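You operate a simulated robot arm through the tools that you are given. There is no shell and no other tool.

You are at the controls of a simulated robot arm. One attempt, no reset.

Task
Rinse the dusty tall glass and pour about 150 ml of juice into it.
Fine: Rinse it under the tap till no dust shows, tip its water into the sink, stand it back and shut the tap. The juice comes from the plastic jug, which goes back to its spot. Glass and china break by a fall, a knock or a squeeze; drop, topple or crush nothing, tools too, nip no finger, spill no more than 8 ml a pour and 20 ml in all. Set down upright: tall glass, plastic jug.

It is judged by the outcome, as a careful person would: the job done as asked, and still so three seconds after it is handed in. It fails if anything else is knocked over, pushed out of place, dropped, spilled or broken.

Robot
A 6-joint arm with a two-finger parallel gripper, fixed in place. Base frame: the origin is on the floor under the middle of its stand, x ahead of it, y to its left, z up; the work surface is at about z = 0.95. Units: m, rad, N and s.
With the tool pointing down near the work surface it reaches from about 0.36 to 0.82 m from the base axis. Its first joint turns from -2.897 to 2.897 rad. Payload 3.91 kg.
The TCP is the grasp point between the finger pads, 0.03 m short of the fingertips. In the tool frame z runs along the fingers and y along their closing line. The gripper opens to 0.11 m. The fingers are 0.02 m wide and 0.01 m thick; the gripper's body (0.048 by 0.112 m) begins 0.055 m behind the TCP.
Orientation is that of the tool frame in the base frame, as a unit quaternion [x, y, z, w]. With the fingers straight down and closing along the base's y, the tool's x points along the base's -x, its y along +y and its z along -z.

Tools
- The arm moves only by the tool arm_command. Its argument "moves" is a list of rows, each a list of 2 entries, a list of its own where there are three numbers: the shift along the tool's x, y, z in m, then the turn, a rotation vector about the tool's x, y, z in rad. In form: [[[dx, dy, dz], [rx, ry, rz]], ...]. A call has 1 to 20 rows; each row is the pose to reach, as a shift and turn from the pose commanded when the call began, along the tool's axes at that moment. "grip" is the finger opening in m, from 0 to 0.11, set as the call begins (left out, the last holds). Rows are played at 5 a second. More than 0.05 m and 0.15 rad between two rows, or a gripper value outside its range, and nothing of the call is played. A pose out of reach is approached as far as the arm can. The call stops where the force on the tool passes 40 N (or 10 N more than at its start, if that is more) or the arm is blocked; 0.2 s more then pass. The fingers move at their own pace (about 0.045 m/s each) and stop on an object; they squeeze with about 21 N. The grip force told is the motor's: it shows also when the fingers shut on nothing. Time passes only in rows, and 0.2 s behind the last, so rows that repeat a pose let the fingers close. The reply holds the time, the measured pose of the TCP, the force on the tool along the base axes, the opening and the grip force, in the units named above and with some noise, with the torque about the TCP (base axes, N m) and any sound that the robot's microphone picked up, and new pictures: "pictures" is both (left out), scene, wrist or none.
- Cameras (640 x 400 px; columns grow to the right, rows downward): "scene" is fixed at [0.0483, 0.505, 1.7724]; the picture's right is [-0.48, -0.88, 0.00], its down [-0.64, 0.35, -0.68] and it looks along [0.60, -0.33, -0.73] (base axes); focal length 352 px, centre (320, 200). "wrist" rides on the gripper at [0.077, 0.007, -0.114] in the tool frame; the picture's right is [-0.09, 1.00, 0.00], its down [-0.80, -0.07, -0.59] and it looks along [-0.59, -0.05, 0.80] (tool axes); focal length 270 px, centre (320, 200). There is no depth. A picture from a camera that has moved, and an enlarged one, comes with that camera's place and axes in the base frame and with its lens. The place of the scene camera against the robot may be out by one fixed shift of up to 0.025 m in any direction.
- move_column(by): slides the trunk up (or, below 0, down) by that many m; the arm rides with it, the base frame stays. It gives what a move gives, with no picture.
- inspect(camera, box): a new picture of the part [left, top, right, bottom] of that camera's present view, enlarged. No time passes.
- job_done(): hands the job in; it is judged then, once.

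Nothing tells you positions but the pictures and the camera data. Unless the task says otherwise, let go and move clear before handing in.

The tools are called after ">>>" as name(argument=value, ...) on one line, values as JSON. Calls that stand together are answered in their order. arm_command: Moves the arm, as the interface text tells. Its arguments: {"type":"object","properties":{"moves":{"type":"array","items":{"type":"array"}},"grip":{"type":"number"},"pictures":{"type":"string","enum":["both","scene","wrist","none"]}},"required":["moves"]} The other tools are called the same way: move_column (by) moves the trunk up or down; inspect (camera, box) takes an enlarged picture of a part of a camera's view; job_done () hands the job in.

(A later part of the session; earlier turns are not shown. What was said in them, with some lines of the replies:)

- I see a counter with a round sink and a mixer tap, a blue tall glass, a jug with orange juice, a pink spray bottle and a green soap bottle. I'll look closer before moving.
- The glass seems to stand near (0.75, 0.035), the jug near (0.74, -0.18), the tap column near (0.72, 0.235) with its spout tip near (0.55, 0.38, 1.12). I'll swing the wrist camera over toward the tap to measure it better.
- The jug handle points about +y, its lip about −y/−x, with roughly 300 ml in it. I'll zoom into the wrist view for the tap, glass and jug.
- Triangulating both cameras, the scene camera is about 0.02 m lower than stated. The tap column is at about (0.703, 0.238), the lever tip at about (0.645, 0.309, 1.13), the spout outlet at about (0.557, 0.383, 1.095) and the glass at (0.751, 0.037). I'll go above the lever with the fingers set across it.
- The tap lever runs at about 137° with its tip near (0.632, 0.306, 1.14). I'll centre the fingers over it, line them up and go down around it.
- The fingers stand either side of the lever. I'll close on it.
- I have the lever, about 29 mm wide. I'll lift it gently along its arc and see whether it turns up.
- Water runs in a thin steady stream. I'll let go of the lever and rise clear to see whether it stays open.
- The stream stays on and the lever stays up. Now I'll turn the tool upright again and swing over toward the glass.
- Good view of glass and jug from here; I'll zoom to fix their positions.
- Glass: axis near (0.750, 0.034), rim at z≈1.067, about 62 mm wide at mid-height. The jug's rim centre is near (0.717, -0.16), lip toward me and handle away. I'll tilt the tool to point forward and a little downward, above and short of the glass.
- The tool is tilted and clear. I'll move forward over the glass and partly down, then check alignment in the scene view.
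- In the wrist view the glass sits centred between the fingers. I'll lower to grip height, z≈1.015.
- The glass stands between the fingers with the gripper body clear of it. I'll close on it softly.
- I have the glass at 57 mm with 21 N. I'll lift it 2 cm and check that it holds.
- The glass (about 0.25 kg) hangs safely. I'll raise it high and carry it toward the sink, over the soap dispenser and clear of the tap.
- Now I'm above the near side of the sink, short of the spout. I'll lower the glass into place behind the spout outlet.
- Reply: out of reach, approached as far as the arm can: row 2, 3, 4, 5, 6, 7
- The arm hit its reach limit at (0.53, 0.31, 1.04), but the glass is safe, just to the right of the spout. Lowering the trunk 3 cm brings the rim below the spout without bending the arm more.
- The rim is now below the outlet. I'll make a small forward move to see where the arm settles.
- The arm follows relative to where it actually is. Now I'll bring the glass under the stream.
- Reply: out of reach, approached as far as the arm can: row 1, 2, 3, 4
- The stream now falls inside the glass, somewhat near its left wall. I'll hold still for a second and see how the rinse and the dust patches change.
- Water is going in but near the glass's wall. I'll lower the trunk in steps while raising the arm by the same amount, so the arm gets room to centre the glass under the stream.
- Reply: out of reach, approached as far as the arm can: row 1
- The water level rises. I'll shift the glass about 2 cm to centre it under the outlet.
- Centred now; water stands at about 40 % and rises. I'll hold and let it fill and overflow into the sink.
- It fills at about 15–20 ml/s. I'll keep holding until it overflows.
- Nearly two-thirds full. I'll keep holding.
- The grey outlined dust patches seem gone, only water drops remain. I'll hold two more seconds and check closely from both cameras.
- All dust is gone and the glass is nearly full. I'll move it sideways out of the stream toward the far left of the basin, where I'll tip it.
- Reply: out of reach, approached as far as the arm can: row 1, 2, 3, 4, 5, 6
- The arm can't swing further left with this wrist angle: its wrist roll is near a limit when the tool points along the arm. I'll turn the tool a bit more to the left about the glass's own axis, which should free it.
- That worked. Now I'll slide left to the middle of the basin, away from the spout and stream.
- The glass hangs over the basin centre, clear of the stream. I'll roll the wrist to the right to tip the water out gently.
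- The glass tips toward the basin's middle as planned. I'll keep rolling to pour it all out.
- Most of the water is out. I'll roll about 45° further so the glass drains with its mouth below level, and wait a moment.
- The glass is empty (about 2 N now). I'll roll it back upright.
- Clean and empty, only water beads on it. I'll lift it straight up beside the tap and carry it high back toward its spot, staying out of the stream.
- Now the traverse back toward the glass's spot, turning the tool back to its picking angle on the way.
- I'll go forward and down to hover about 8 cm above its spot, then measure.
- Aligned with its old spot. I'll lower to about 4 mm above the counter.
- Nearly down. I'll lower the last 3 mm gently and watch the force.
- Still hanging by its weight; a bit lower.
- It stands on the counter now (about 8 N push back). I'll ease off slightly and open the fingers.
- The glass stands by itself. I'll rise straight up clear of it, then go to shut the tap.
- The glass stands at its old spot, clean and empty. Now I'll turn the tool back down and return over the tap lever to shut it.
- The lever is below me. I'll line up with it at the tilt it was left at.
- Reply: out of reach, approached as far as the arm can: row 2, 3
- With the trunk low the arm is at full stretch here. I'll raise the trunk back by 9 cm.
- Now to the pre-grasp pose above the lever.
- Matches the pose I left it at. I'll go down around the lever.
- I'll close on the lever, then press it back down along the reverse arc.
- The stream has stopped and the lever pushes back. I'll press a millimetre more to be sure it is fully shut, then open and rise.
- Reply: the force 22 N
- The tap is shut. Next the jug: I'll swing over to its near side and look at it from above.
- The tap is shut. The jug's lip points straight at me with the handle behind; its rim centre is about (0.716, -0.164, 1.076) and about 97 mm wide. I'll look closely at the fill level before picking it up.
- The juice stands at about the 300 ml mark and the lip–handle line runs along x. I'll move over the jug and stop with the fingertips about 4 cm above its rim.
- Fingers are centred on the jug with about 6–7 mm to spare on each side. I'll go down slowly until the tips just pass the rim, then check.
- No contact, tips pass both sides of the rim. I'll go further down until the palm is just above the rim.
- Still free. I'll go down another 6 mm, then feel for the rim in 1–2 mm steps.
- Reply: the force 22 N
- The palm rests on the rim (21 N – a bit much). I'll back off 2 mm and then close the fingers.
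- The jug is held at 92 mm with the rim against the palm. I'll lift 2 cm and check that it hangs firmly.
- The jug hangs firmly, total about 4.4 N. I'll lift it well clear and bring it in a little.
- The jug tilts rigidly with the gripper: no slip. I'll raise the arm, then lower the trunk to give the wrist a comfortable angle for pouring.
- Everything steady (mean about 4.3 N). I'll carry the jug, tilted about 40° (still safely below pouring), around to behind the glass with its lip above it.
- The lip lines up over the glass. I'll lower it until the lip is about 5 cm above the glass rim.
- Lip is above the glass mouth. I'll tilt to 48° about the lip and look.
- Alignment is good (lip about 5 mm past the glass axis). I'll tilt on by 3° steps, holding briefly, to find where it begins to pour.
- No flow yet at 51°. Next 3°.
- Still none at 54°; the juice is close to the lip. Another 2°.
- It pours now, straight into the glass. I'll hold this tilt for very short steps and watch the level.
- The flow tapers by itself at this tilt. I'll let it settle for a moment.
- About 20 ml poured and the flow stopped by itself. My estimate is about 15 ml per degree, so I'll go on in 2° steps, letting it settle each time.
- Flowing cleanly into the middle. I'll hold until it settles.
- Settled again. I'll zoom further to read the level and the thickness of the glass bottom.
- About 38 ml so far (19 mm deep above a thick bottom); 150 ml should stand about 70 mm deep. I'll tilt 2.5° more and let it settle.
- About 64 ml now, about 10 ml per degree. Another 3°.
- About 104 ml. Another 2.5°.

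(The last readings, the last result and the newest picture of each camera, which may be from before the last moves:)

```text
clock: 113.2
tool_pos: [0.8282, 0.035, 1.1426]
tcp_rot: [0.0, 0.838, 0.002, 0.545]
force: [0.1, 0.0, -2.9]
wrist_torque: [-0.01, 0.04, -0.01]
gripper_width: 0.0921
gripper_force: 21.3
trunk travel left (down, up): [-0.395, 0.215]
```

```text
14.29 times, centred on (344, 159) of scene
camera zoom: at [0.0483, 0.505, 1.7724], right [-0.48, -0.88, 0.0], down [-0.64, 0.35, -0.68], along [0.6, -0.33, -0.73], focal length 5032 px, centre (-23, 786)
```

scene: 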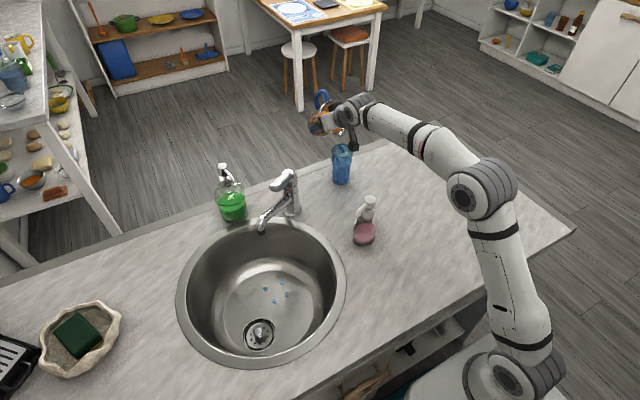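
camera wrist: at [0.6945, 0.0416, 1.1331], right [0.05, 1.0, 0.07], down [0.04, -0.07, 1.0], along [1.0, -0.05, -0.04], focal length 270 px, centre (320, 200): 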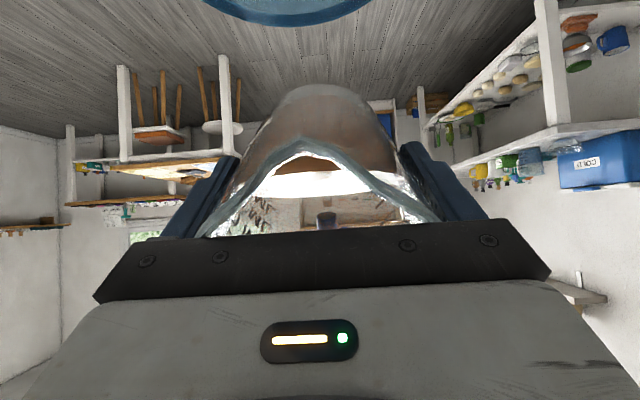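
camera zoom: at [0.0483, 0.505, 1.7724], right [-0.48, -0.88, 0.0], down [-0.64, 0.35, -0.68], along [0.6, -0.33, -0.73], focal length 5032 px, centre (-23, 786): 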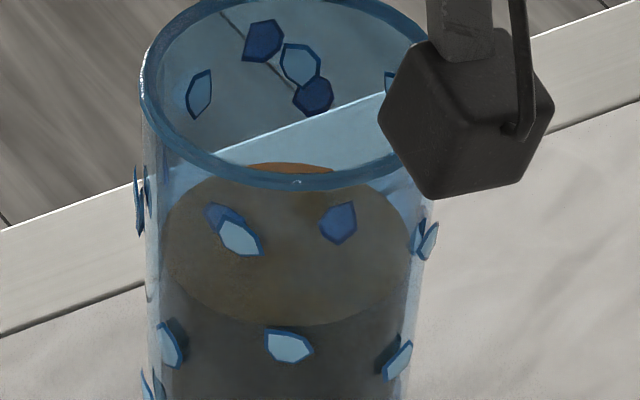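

About 135 ml now. I'll add just over 1° for the last 15 ml.

>>> arm_command(moves=[[[-0.0006, 0, -0.0006], [0, -0.0105, 0]], [[-0.0012, 0, -0.0011], [0, -0.021, 0]], [[-0.0012, 0, -0.0011], [0, -0.021, 0]], [[-0.0012, 0, -0.0011], [0, -0.021, 0]], [[-0.0012, 0, -0.0011], [0, -0.021, 0]], [[-0.0012, 0, -0.0011], [0, -0.021, 0]], [[-0.0012, 0, -0.0011], [0, -0.021, 0]], [[-0.0012, 0, -0.0011], [0, -0.021, 0]], [[-0.0012, 0, -0.0011], [0, -0.021, 0]]], pictures="none")

>>> inspect(camera="scene", box=[334, 145, 354, 173])

>>> inspect(camera="scene", box=[310, 90, 380, 190])

```text
clock: 115.2
tool_pos: [0.8269, 0.0348, 1.1422]
tcp_rot: [0.001, 0.833, 0.001, 0.554]
force: [-0.3, 0.1, -2.9]
wrist_torque: [0.03, 0.07, -0.02]
gripper_width: 0.0922
gripper_force: 20.8
trunk travel left (down, up): [-0.395, 0.215]
```

```text
14.29 times, centred on (344, 159) of scene
camera zoom: at [0.0483, 0.505, 1.7724], right [-0.48, -0.88, 0.0], down [-0.64, 0.35, -0.68], along [0.6, -0.33, -0.73], focal length 5032 px, centre (-23, 786)
```

zoom: 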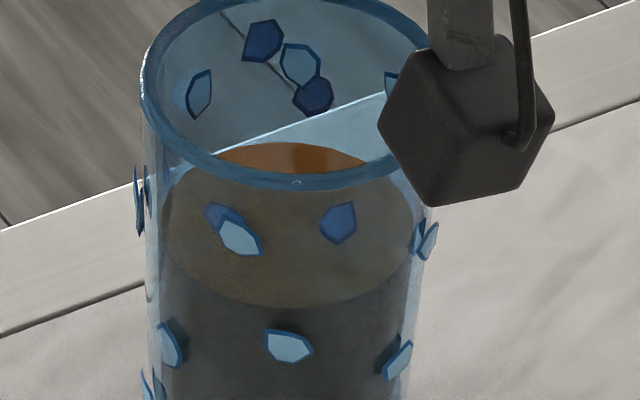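

```text
4.00 times, centred on (345, 140) of scene
camera zoom: at [0.0483, 0.505, 1.7724], right [-0.48, -0.88, 0.0], down [-0.64, 0.35, -0.68], along [0.6, -0.33, -0.73], focal length 1409 px, centre (220, 440)
```

zoom: 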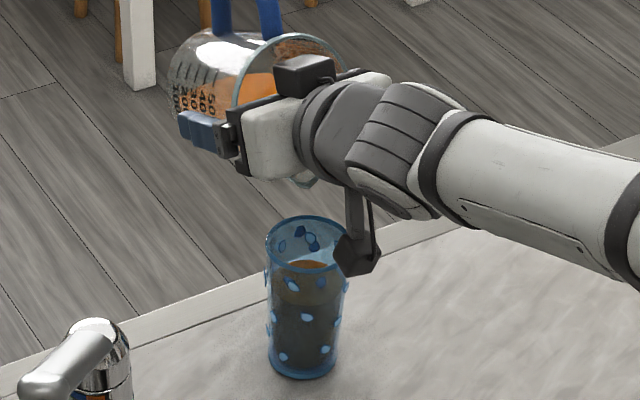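

About 149 ml by the level, and the flow has stopped. I'll tilt the jug back, lip still above the glass, and rise.

>>> arm_command(moves=[[[0, 0, 0], [0, 0.05, 0]], [[0, 0, 0], [0, 0.12, 0]], [[0, 0, 0], [0, 0.21, 0]], [[0, 0, 0], [0, 0.3, 0]], [[0, 0, 0], [0, 0.4, 0]], [[0, 0, 0], [0, 0.473, 0]]], pictures="scene")

>>> inspect(camera="scene", box=[310, 90, 380, 190])

```text
clock: 116.6
tool_pos: [0.8266, 0.0343, 1.1414]
tcp_rot: [0.0, 0.939, 0.001, 0.343]
force: [0.4, 0.4, -2.5]
wrist_torque: [0.02, 0.06, -0.02]
gripper_width: 0.0921
gripper_force: 20.8
trunk travel left (down, up): [-0.395, 0.215]
```

scene: 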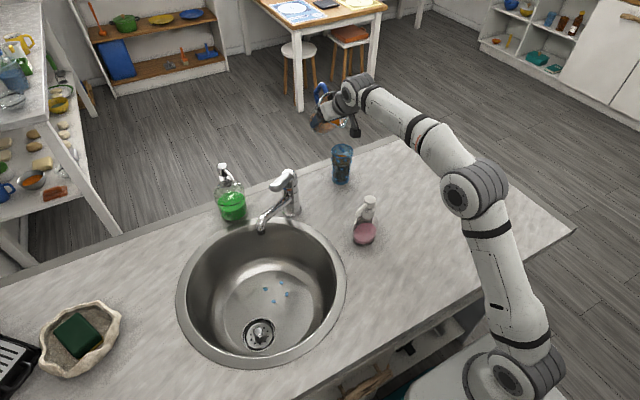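

```text
4.00 times, centred on (345, 140) of scene
camera zoom: at [0.0483, 0.505, 1.7724], right [-0.48, -0.88, 0.0], down [-0.64, 0.35, -0.68], along [0.6, -0.33, -0.73], focal length 1409 px, centre (220, 440)
```

zoom: 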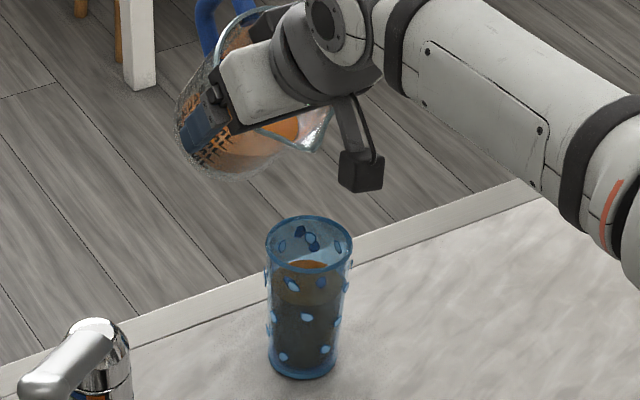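

Now I'll rise and carry the jug back the way it came.

>>> arm_command(moves=[[[-0.0194, 0, -0.023], [0, 0, 0]], [[-0.0387, 0, -0.0459], [0, 0, 0]], [[-0.0174, -0.0193, -0.0606], [0, 0.025, 0]], [[0.0039, -0.0387, -0.0753], [0, 0.05, 0]], [[0.0252, -0.058, -0.0899], [0, 0.075, 0]], [[0.0465, -0.0773, -0.1046], [0, 0.1, 0]], [[0.0678, -0.0966, -0.1193], [0, 0.125, 0]], [[0.0891, -0.116, -0.134], [0, 0.15, 0]], [[0.1104, -0.1353, -0.1486], [0, 0.175, 0]], [[0.1317, -0.1546, -0.1633], [0, 0.2, 0]]], pictures="both")

>>> inspect(camera="scene", box=[325, 135, 360, 190])

```text
clock: 118.8
tool_pos: [0.6217, -0.1188, 1.1817]
tcp_rot: [0.0, 0.969, 0.001, 0.249]
force: [-0.2, -0.6, -2.2]
wrist_torque: [-0.04, 0.04, -0.01]
gripper_width: 0.0924
gripper_force: 20.6
trunk travel left (down, up): [-0.395, 0.215]
camera wrist: at [0.498, -0.1122, 1.2463], right [0.08, 1.0, 0.04], down [0.42, -0.07, 0.91], along [0.91, -0.05, -0.42], focal length 270 px, centre (320, 200)
```

scene: 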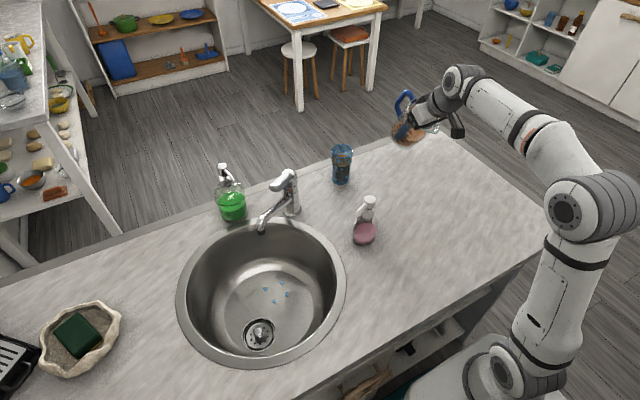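
wrist: 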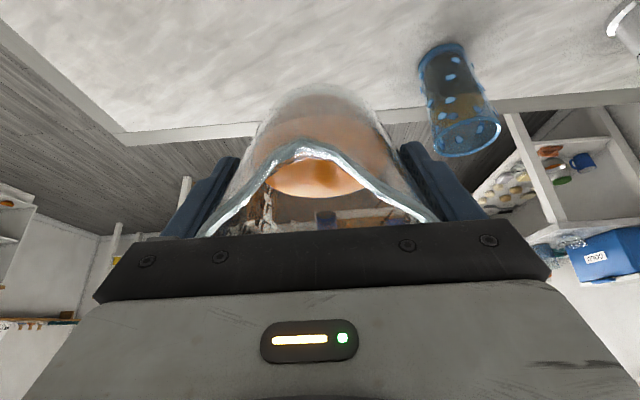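

```text
7.27 times, centred on (342, 162) of scene
camera zoom: at [0.0483, 0.505, 1.7724], right [-0.48, -0.88, 0.0], down [-0.64, 0.35, -0.68], along [0.6, -0.33, -0.73], focal length 2562 px, centre (156, 473)
```

zoom: 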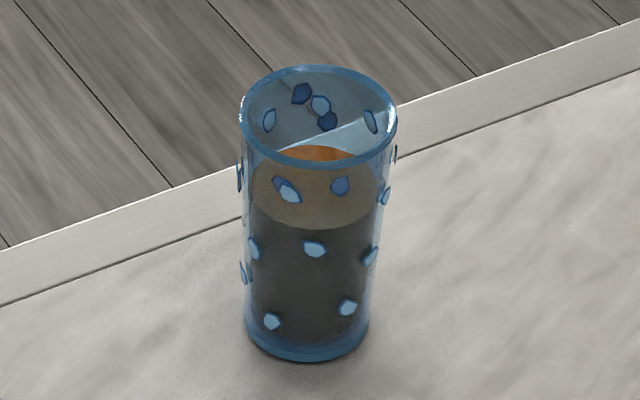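

The glass shows no spill around it. I'll raise the trunk back and check the weight as I go.

>>> move_column(by=0.18)

>>> arm_command(moves=[[[0.0176, 0, 0.0322], [0, 0, 0]], [[0.0351, 0, 0.0643], [0, 0, 0]], [[0.0527, 0, 0.0965], [0, 0, 0]]], pictures="none")

>>> arm_command(moves=[[[0, 0, 0], [0, 0.1, 0]], [[0, 0, 0], [0, 0.2, 0]], [[0, 0, 0], [0, 0.3, 0]], [[0, 0, 0], [0, 0.4, 0]], [[0, 0, 0], [0, 0.5, 0]]], pictures="both")

```text
clock: 120.8
tool_pos: [0.621, -0.1178, 1.3622]
tcp_rot: [-0.001, 0.969, 0.0, 0.248]
force: [0.8, -0.5, -2.9]
wrist_torque: [0.0, 0.03, -0.01]
gripper_width: 0.0922
gripper_force: 20.9
trunk travel left (down, up): [-0.575, 0.035]
```

```text
clock: 121.6
tool_pos: [0.6242, -0.1173, 1.2533]
tcp_rot: [-0.002, 0.969, 0.001, 0.247]
force: [0.0, -0.3, -2.5]
wrist_torque: [-0.03, 0.07, 0.01]
gripper_width: 0.092
gripper_force: 20.9
trunk travel left (down, up): [-0.575, 0.035]
```

```text
clock: 122.8
tool_pos: [0.6228, -0.1183, 1.2497]
tcp_rot: [-0.001, 1.0, 0.002, -0.001]
force: [0.6, -0.1, -1.9]
wrist_torque: [0.0, 0.04, 0.01]
gripper_width: 0.0921
gripper_force: 20.7
trunk travel left (down, up): [-0.575, 0.035]
camera wrist: at [0.5452, -0.1118, 1.3658], right [0.09, 1.0, 0.0], down [0.8, -0.07, 0.59], along [0.59, -0.05, -0.81], focal length 270 px, centre (320, 200)
```

scene: 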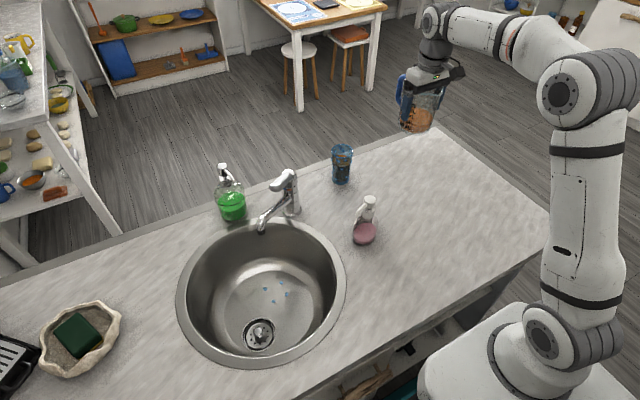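
wrist: 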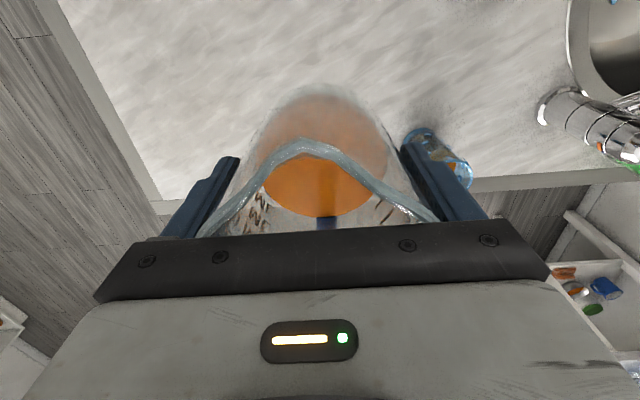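

Let me read the juice level against the jug's marks while it hangs upright, and take a few more weight readings.

>>> inspect(camera="scene", box=[385, 60, 455, 140])

>>> arm_command(moves=[[[0, 0, 0], [0, 0, 0]]], pictures="none")

>>> arm_command(moves=[[[0, 0, 0], [0, 0, 0]]], pictures="none")

>>> arm_command(moves=[[[0, 0, 0], [0, 0, 0]]], pictures="none")

>>> arm_command(moves=[[[0, 0, 0], [0, 0, 0]]], pictures="none")

>>> arm_command(moves=[[[0, 0, 0], [0, 0, 0]]], pictures="none")

>>> arm_command(moves=[[[0, 0, 0], [0, 0, 0]]], pictures="none")

```text
5.00 times, centred on (420, 100) of scene
camera zoom: at [0.0483, 0.505, 1.7724], right [-0.48, -0.88, 0.0], down [-0.64, 0.35, -0.68], along [0.6, -0.33, -0.73], focal length 1761 px, centre (-180, 700)
```

zoom: 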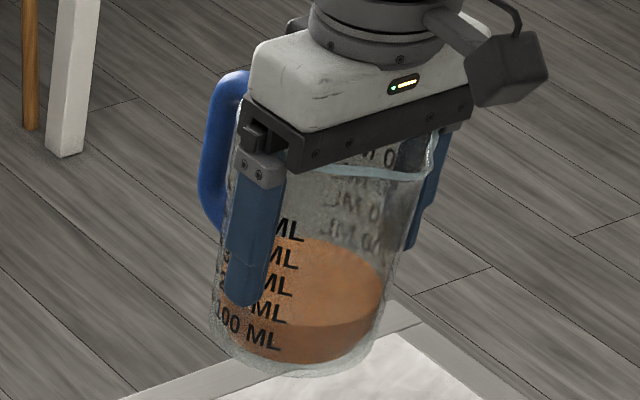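

```text
clock: 123.2
tool_pos: [0.6221, -0.1196, 1.2504]
tcp_rot: [0.0, 1.0, 0.002, -0.001]
force: [0.1, 0.1, -2.6]
wrist_torque: [0.0, 0.04, -0.03]
gripper_width: 0.0922
gripper_force: 21.3
trunk travel left (down, up): [-0.575, 0.035]
```

```text
clock: 123.6
tool_pos: [0.6223, -0.1173, 1.2518]
tcp_rot: [0.0, 1.0, 0.001, 0.001]
force: [-0.4, -0.1, -1.5]
wrist_torque: [0.01, 0.07, 0.0]
gripper_width: 0.0923
gripper_force: 21.0
trunk travel left (down, up): [-0.575, 0.035]
```

```text
clock: 124.0
tool_pos: [0.6228, -0.1187, 1.2519]
tcp_rot: [-0.001, 1.0, 0.001, 0.0]
force: [0.4, 0.1, -2.4]
wrist_torque: [0.01, 0.05, 0.03]
gripper_width: 0.0921
gripper_force: 20.9
trunk travel left (down, up): [-0.575, 0.035]
```

```text
clock: 124.4
tool_pos: [0.6222, -0.1184, 1.2528]
tcp_rot: [-0.001, 1.0, 0.001, 0.001]
force: [-1.5, -0.2, -2.2]
wrist_torque: [0.04, 0.07, -0.02]
gripper_width: 0.0924
gripper_force: 20.7
trunk travel left (down, up): [-0.575, 0.035]
```

```text
clock: 124.8
tool_pos: [0.6223, -0.119, 1.2518]
tcp_rot: [-0.001, 1.0, 0.001, 0.001]
force: [0.6, -0.3, -2.6]
wrist_torque: [0.01, 0.09, -0.01]
gripper_width: 0.0924
gripper_force: 20.8
trunk travel left (down, up): [-0.575, 0.035]
```

```text
clock: 125.2
tool_pos: [0.6223, -0.1192, 1.2504]
tcp_rot: [-0.001, 1.0, 0.001, 0.001]
force: [0.2, -0.7, -1.9]
wrist_torque: [-0.02, 0.07, 0.0]
gripper_width: 0.0922
gripper_force: 20.9
trunk travel left (down, up): [-0.575, 0.035]
```

Jug level dropped about 27 mm, i.e. about 147 ml, which agrees with the glass (about 149 ml). I'll now take the jug back over its spot.

>>> arm_command(moves=[[[-0.0183, -0.0092, 0.026], [0, 0, 0]], [[-0.0366, -0.0183, 0.052], [0, 0, 0]], [[-0.0548, -0.0275, 0.078], [0, 0, 0]], [[-0.0731, -0.0366, 0.104], [0, 0, 0]], [[-0.0914, -0.0458, 0.13], [0, 0, 0]], [[-0.0914, -0.0458, 0.165], [0, 0, 0]], [[-0.0914, -0.0458, 0.2], [0, 0, 0]]], pictures="both")

>>> inspect(camera="scene", box=[350, 70, 450, 180])

```text
clock: 126.8
tool_pos: [0.7163, -0.1646, 1.052]
tcp_rot: [-0.001, 1.0, 0.001, 0.0]
force: [1.1, 0.5, -3.0]
wrist_torque: [0.01, 0.08, 0.02]
gripper_width: 0.0924
gripper_force: 20.9
trunk travel left (down, up): [-0.575, 0.035]
camera wrist: at [0.6376, -0.1579, 1.1658], right [0.09, 1.0, 0.0], down [0.8, -0.07, 0.59], along [0.59, -0.05, -0.8], focal length 270 px, centre (320, 200)
```

scene: 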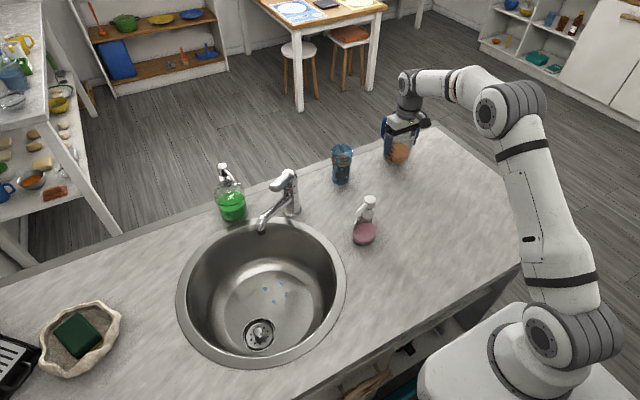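
wrist: 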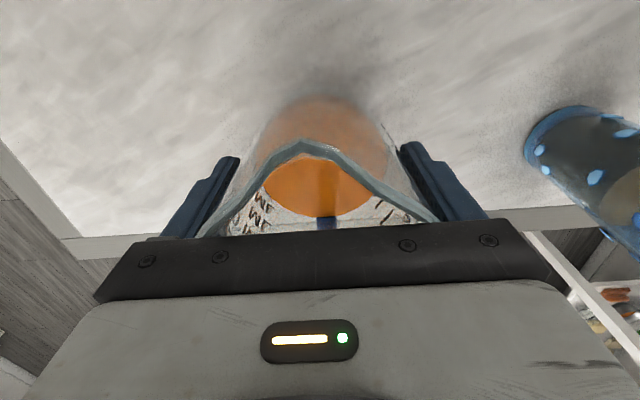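

```text
3.64 times, centred on (400, 125) of scene
camera zoom: at [0.0483, 0.505, 1.7724], right [-0.48, -0.88, 0.0], down [-0.64, 0.35, -0.68], along [0.6, -0.33, -0.73], focal length 1281 px, centre (29, 473)
```

zoom: 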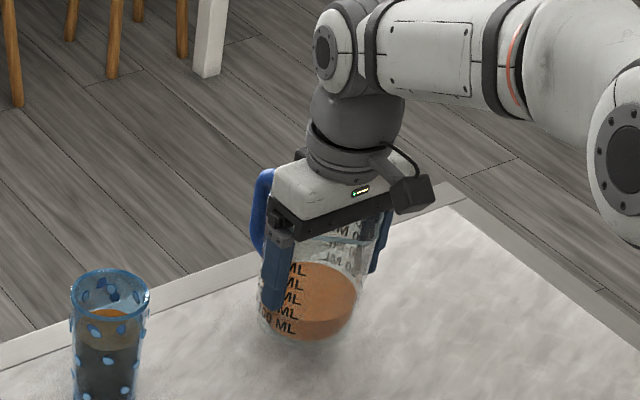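

About 28 mm above its spot. I'll lower most of that, then feel for contact.

>>> arm_command(moves=[[[0.001, 0, 0.008], [0, 0, 0]], [[0.002, 0, 0.016], [0, 0, 0]], [[0.002, 0, 0.024], [0, 0, 0]]], pictures="none")

>>> arm_command(moves=[[[0, 0, 0.001], [0, 0, 0]], [[0, 0, 0.002], [0, 0, 0]]], pictures="none")

```text
clock: 127.6
tool_pos: [0.7127, -0.1639, 1.0271]
tcp_rot: [-0.001, 1.0, 0.001, 0.0]
force: [-0.7, -0.3, -2.9]
wrist_torque: [0.01, 0.09, 0.0]
gripper_width: 0.0922
gripper_force: 20.6
trunk travel left (down, up): [-0.575, 0.035]
```

```text
clock: 128.2
tool_pos: [0.7125, -0.164, 1.0266]
tcp_rot: [-0.001, 1.0, 0.0, 0.001]
force: [-0.1, -0.2, -2.6]
wrist_torque: [-0.02, 0.07, 0.0]
gripper_width: 0.0923
gripper_force: 20.8
trunk travel left (down, up): [-0.575, 0.035]
```

>>> arm_command(moves=[[[0, 0, 0.001], [0, 0, 0]], [[0, 0, 0.002], [0, 0, 0]]], pictures="none")

>>> arm_command(moves=[[[0, 0, 0.001], [0, 0, 0]], [[0, 0, 0.001], [0, 0, 0]]], pictures="none")

```text
clock: 128.8
tool_pos: [0.7116, -0.1643, 1.0244]
tcp_rot: [0.0, 1.0, 0.001, 0.001]
force: [0.0, 0.1, -1.6]
wrist_torque: [0.01, 0.02, 0.02]
gripper_width: 0.092
gripper_force: 20.7
trunk travel left (down, up): [-0.575, 0.035]
```

```text
clock: 129.4
tool_pos: [0.7106, -0.163, 1.0241]
tcp_rot: [-0.001, 1.0, 0.002, 0.001]
force: [0.0, -1.1, 4.3]
wrist_torque: [0.06, -0.23, -0.03]
gripper_width: 0.0924
gripper_force: 20.8
trunk travel left (down, up): [-0.575, 0.035]
```

The jug stands (push-back 4 N). I'll open the fingers.

>>> arm_command(moves=[[[0, 0, 0], [0, 0, 0]], [[0, 0, 0], [0, 0, 0]], [[0, 0, 0], [0, 0, 0]]], grip=0.11, pictures="both")

>>> inspect(camera="wrist", box=[160, 40, 480, 240])

```text
clock: 130.2
tool_pos: [0.7109, -0.1633, 1.0232]
tcp_rot: [0.0, 1.0, 0.001, 0.0]
force: [-0.1, 1.0, -0.1]
wrist_torque: [-0.09, -0.01, -0.02]
gripper_width: 0.1102
gripper_force: 0.0
trunk travel left (down, up): [-0.575, 0.035]
camera wrist: at [0.6336, -0.1571, 1.1382], right [0.09, 1.0, 0.0], down [0.8, -0.07, 0.6], along [0.59, -0.05, -0.8], focal length 270 px, centre (320, 200)
```

scene: 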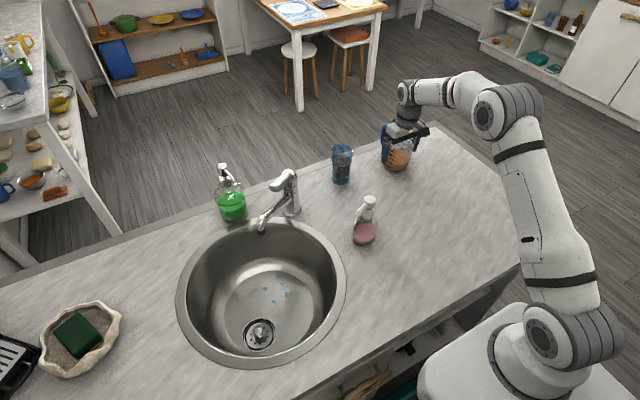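
wrist: 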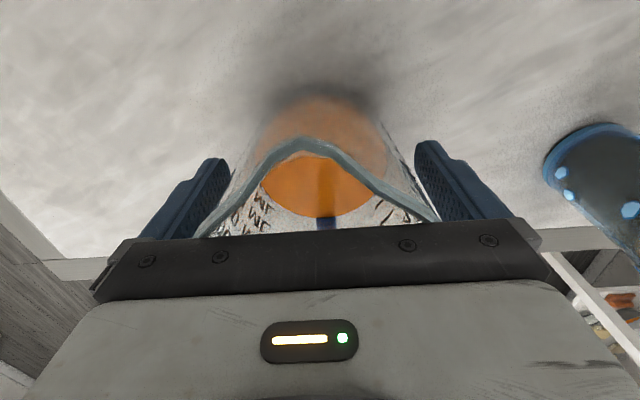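

```text
2.00 times, centred on (320, 140) of wrist
camera zoom: at [0.6336, -0.1571, 1.1382], right [0.09, 1.0, 0.0], down [0.8, -0.07, 0.6], along [0.59, -0.05, -0.8], focal length 541 px, centre (320, 320)
```

zoom: 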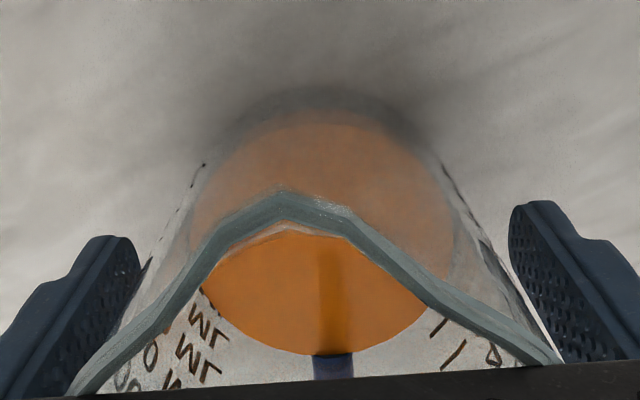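

Fingers are clear on both sides. I'll rise straight up, slowly at first.

>>> arm_command(moves=[[[0, 0, -0.006], [0, 0, 0]], [[0, 0, -0.014], [0, 0, 0]], [[0, 0, -0.024], [0, 0, 0]]], pictures="wrist")

>>> inspect(camera="scene", box=[350, 70, 450, 180])

```text
clock: 131.0
tool_pos: [0.7114, -0.1632, 1.0459]
tcp_rot: [0.0, 1.0, 0.001, 0.001]
force: [0.2, 0.7, -0.1]
wrist_torque: [-0.01, 0.0, 0.03]
gripper_width: 0.1099
gripper_force: 0.0
trunk travel left (down, up): [-0.575, 0.035]
camera wrist: at [0.634, -0.1568, 1.1619], right [0.09, 1.0, 0.0], down [0.8, -0.07, 0.6], along [0.59, -0.05, -0.8], focal length 270 px, centre (320, 200)
```

wrist: 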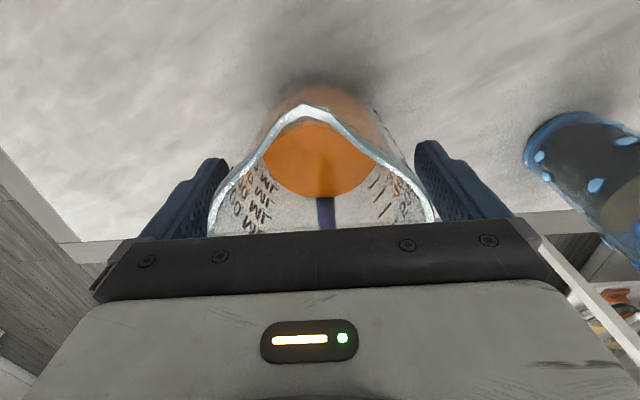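

```text
3.64 times, centred on (400, 125) of scene
camera zoom: at [0.0483, 0.505, 1.7724], right [-0.48, -0.88, 0.0], down [-0.64, 0.35, -0.68], along [0.6, -0.33, -0.73], focal length 1281 px, centre (29, 473)
```

zoom: 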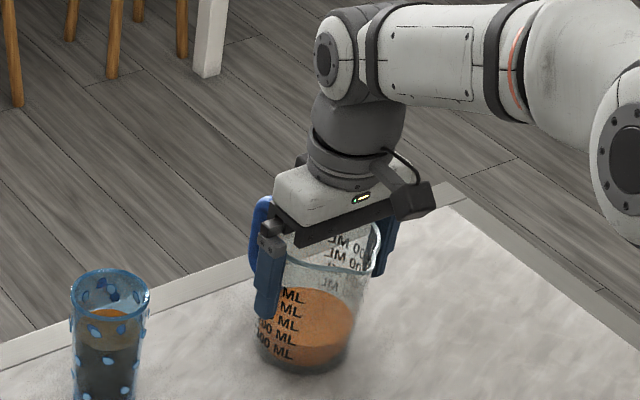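

The jug stays put. I'll rise fully clear and draw back.

>>> arm_command(moves=[[[0, 0, -0.03], [0, 0, 0]], [[0, 0, -0.065], [0, 0, 0]], [[0, 0, -0.105], [0, 0, 0]], [[0, 0, -0.15], [0, 0, 0]], [[0.02, 0, -0.19], [0, 0, 0]], [[0.06, 0, -0.215], [0, 0, 0]], [[0.1, 0, -0.235], [0, 0, 0]], [[0.14, 0, -0.25], [0, 0, 0]]], pictures="both")

>>> inspect(camera="scene", box=[378, 118, 422, 174])

>>> inspect(camera="scene", box=[320, 135, 364, 190])

>>> inspect(camera="wrist", box=[250, 80, 510, 240])

```text
clock: 132.8
tool_pos: [0.5671, -0.1622, 1.297]
tcp_rot: [-0.001, 1.0, 0.001, 0.001]
force: [-0.6, 0.5, -0.3]
wrist_torque: [0.01, -0.02, -0.02]
gripper_width: 0.1099
gripper_force: 0.2
trunk travel left (down, up): [-0.575, 0.035]
camera wrist: at [0.4893, -0.1558, 1.4122], right [0.09, 1.0, 0.0], down [0.8, -0.07, 0.6], along [0.59, -0.05, -0.8], focal length 270 px, centre (320, 200)
```

scene: 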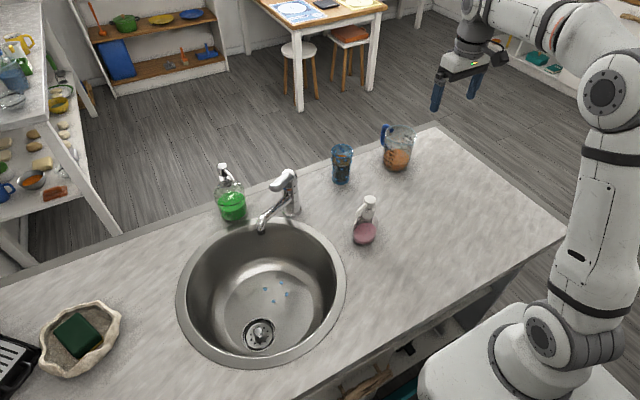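
wrist: 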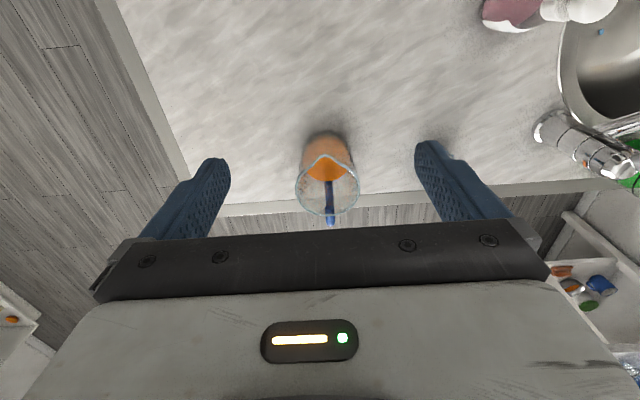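

```text
7.14 times, centred on (400, 146) of scene
camera zoom: at [0.0483, 0.505, 1.7724], right [-0.48, -0.88, 0.0], down [-0.64, 0.35, -0.68], along [0.6, -0.33, -0.73], focal length 2516 px, centre (-251, 586)
```

zoom: 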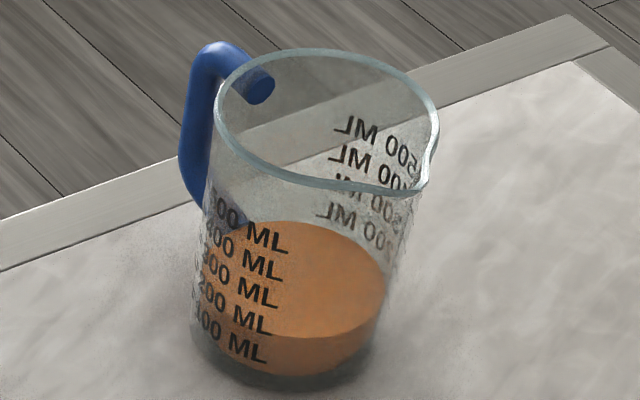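

```text
7.27 times, centred on (342, 162) of scene
camera zoom: at [0.0483, 0.505, 1.7724], right [-0.48, -0.88, 0.0], down [-0.64, 0.35, -0.68], along [0.6, -0.33, -0.73], focal length 2562 px, centre (160, 473)
```

zoom: 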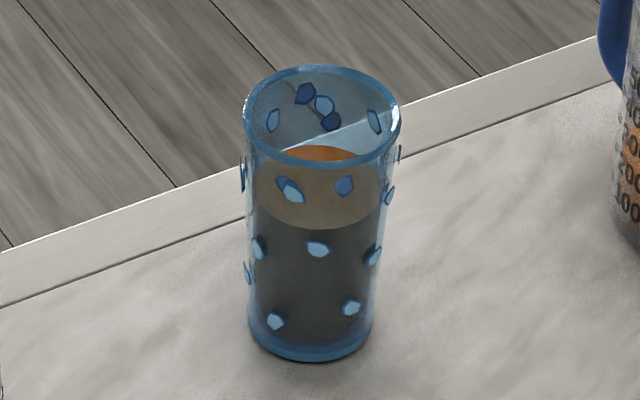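

```text
2.46 times, centred on (380, 160) of wrist
camera zoom: at [0.4893, -0.1558, 1.4122], right [0.09, 1.0, 0.0], down [0.8, -0.07, 0.6], along [0.59, -0.05, -0.8], focal length 665 px, centre (172, 298)
```

zoom: 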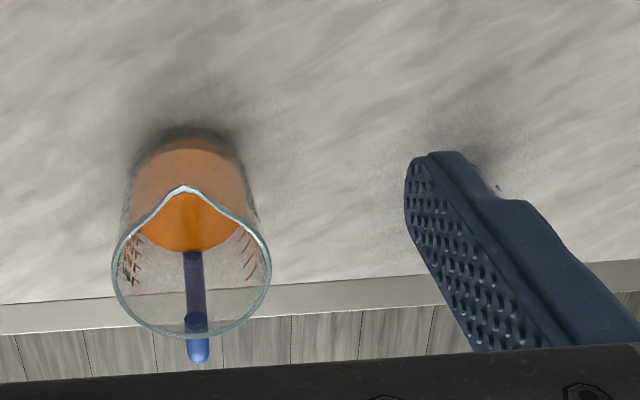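

Jug and glass are back in place and no spill shows. To double-check the poured amount I'll take a level side look at the glass with the wrist camera, from a safe distance.

>>> arm_command(moves=[[[-0.0125, 0.0275, 0.0125], [0, 0, -0.109]], [[-0.025, 0.055, 0.025], [0, 0, -0.218]], [[-0.0375, 0.0825, 0.0375], [0, 0, -0.327]], [[-0.05, 0.11, 0.05], [0, 0, -0.436]]], pictures="none")

>>> arm_command(moves=[[[-0.0074, 0.0049, 0.0254], [0, -0.14, 0]], [[-0.0148, 0.0099, 0.0508], [0, -0.28, 0]], [[-0.0221, 0.0148, 0.0762], [0, -0.42, 0]], [[-0.0295, 0.0198, 0.1016], [0, -0.56, 0]], [[-0.0369, 0.0247, 0.127], [0, -0.7, 0]]], pictures="both")

>>> inspect(camera="wrist", box=[250, 30, 390, 230])

```text
clock: 133.8
tool_pos: [0.6217, -0.0533, 1.2461]
tcp_rot: [-0.217, 0.976, 0.002, 0.0]
force: [0.2, 0.3, 1.0]
wrist_torque: [-0.04, 0.03, 0.0]
gripper_width: 0.1102
gripper_force: 0.0
trunk travel left (down, up): [-0.575, 0.035]
```

```text
clock: 135.0
tool_pos: [0.6453, -0.0145, 1.1193]
tcp_rot: [-0.203, 0.917, 0.074, 0.336]
force: [0.2, 0.2, -0.5]
wrist_torque: [-0.04, 0.02, 0.0]
gripper_width: 0.1101
gripper_force: 0.0
trunk travel left (down, up): [-0.575, 0.035]
camera wrist: at [0.5207, -0.0641, 1.1574], right [-0.36, 0.93, 0.06], down [0.24, 0.03, 0.97], along [0.9, 0.36, -0.23], focal length 270 px, centre (320, 200)
```

scene: 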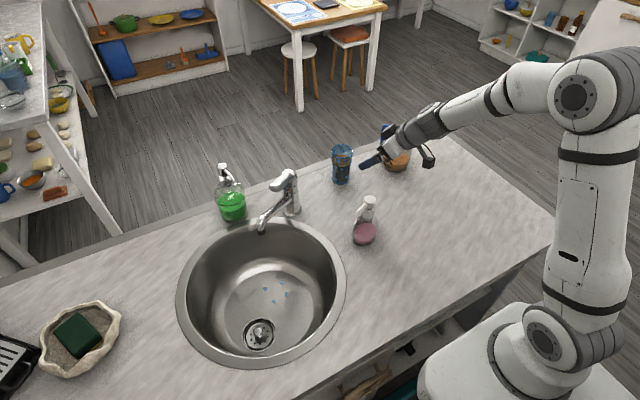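
wrist: 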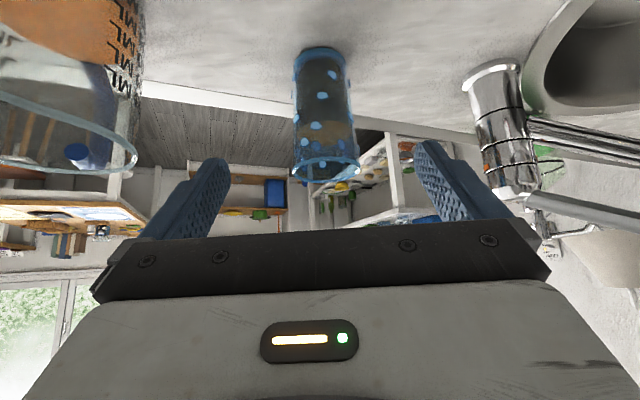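

```text
2.00 times, centred on (320, 130) of wrist
camera zoom: at [0.5207, -0.0641, 1.1574], right [-0.36, 0.93, 0.06], down [0.24, 0.03, 0.97], along [0.9, 0.36, -0.23], focal length 541 px, centre (320, 340)
```

zoom: 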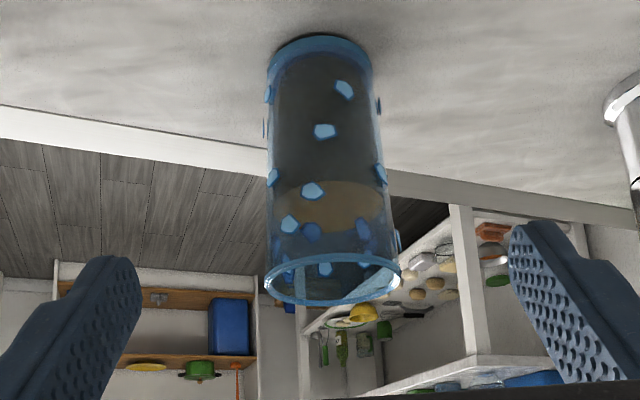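

>>> inspect(camera="wrist", box=[265, 40, 385, 190])

>>> inspect(camera="wrist", box=[285, 105, 365, 190])

>>> inspect(camera="wrist", box=[285, 40, 365, 120])

```text
2.67 times, centred on (325, 115) of wrist
camera zoom: at [0.5207, -0.0641, 1.1574], right [-0.36, 0.93, 0.06], down [0.24, 0.03, 0.97], along [0.9, 0.36, -0.23], focal length 721 px, centre (307, 427)
```

zoom: 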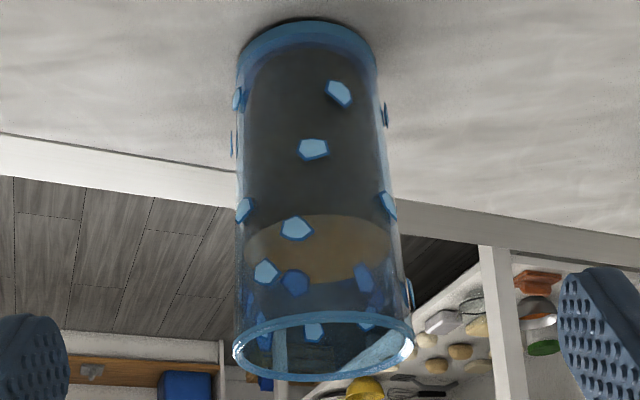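

```text
4.71 times, centred on (325, 148) of wrist
camera zoom: at [0.5207, -0.0641, 1.1574], right [-0.36, 0.93, 0.06], down [0.24, 0.03, 0.97], along [0.9, 0.36, -0.23], focal length 1272 px, centre (296, 447)
```

zoom: 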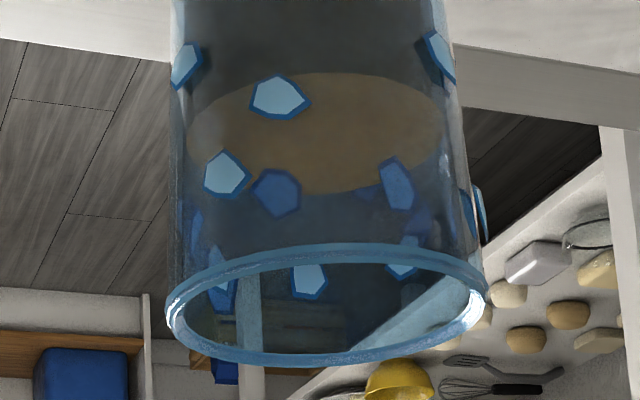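

```text
5.00 times, centred on (325, 80) of wrist
camera zoom: at [0.5207, -0.0641, 1.1574], right [-0.36, 0.93, 0.06], down [0.24, 0.03, 0.97], along [0.9, 0.36, -0.23], focal length 1351 px, centre (295, 800)
```

zoom: 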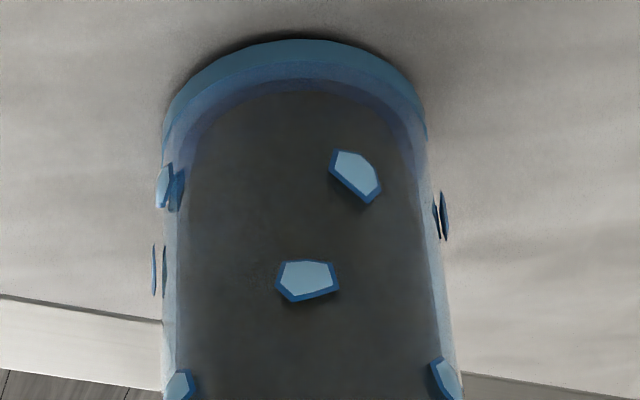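

The side view gives a juice depth of about 72 mm at about 27 mm radius: about 150 ml. I'll raise the arm clear and take a last look at everything.

>>> arm_command(moves=[[[-0.0242, 0, -0.0287], [0, 0, 0]], [[-0.0483, 0, -0.0574], [0, 0, 0]], [[-0.0725, 0, -0.086], [0, 0, 0]], [[-0.0966, 0, -0.1147], [0, 0, 0]], [[-0.08, 0, -0.15], [0, 0, 0]], [[-0.06, 0, -0.19], [0, 0, 0]]], pictures="both")

>>> inspect(camera="scene", box=[300, 110, 460, 220])

>>> inspect(camera="scene", box=[180, 150, 360, 370])

```text
clock: 136.4
tool_pos: [0.5712, -0.048, 1.3063]
tcp_rot: [-0.203, 0.917, 0.074, 0.335]
force: [-0.6, -0.4, 0.2]
wrist_torque: [-0.03, 0.01, 0.02]
gripper_width: 0.11
gripper_force: 0.1
trunk travel left (down, up): [-0.575, 0.035]
camera wrist: at [0.4476, -0.0988, 1.3438], right [-0.36, 0.93, 0.06], down [0.24, 0.03, 0.97], along [0.9, 0.36, -0.23], focal length 270 px, centre (320, 200)
```

scene: 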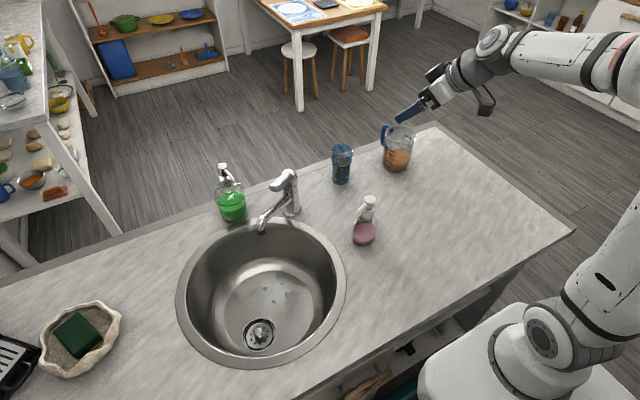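
wrist: 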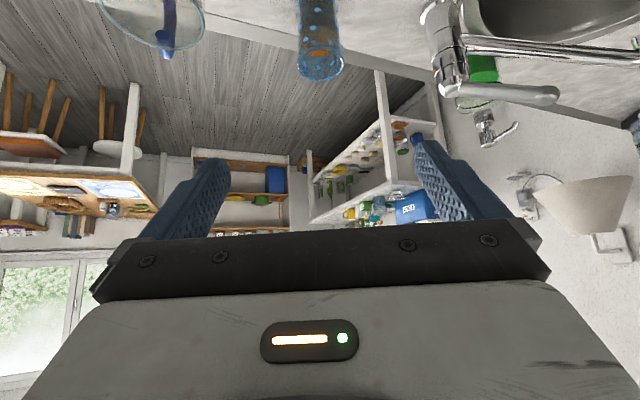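

```text
3.64 times, centred on (380, 165) of scene
camera zoom: at [0.0483, 0.505, 1.7724], right [-0.48, -0.88, 0.0], down [-0.64, 0.35, -0.68], along [0.6, -0.33, -0.73], focal length 1281 px, centre (102, 327)
```

zoom: 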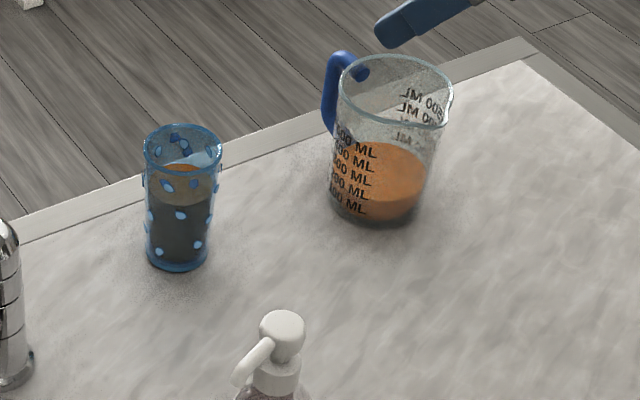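

```text
1.82 times, centred on (270, 260) of scene
camera zoom: at [0.0483, 0.505, 1.7724], right [-0.48, -0.88, 0.0], down [-0.64, 0.35, -0.68], along [0.6, -0.33, -0.73], focal length 640 px, centre (411, 91)
```

zoom: 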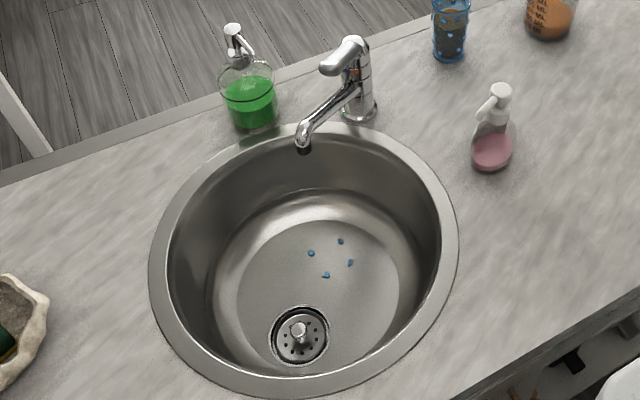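

The rinsed glass stands upright at its spot with about 150 ml of juice. The jug is upright back at its place, the tap is shut, the counter is dry and the arm is clear. I'm handing the job in.

>>> job_done()

```text
The job is handed in.
```

The job is handed in: the tall glass is rinsed and stands back at its spot with about 150 ml of juice in it.

- **Rinse:** I held the glass under the tap until no dust showed from either camera. I then tipped the water into the sink and set the glass back upright.
- **Tap:** It is shut, and no water was running at the last look.
- **Juice:** The level in the glass reads about 150 ml from two camera angles. The drop in the jug reads roughly 145–185 ml. The scale reading on the jug was noisy and suggested around 215 ml. I trust the glass level most, so if the figure is off, the glass may hold a little more than 150 ml.
- **Jug:** It is upright, about 2 mm from where it started.
- **Spills and other items:** I saw no spill on the counter around the glass or jug. Nothing else looked moved, knocked over or broken. The gripper is open and clear of everything.
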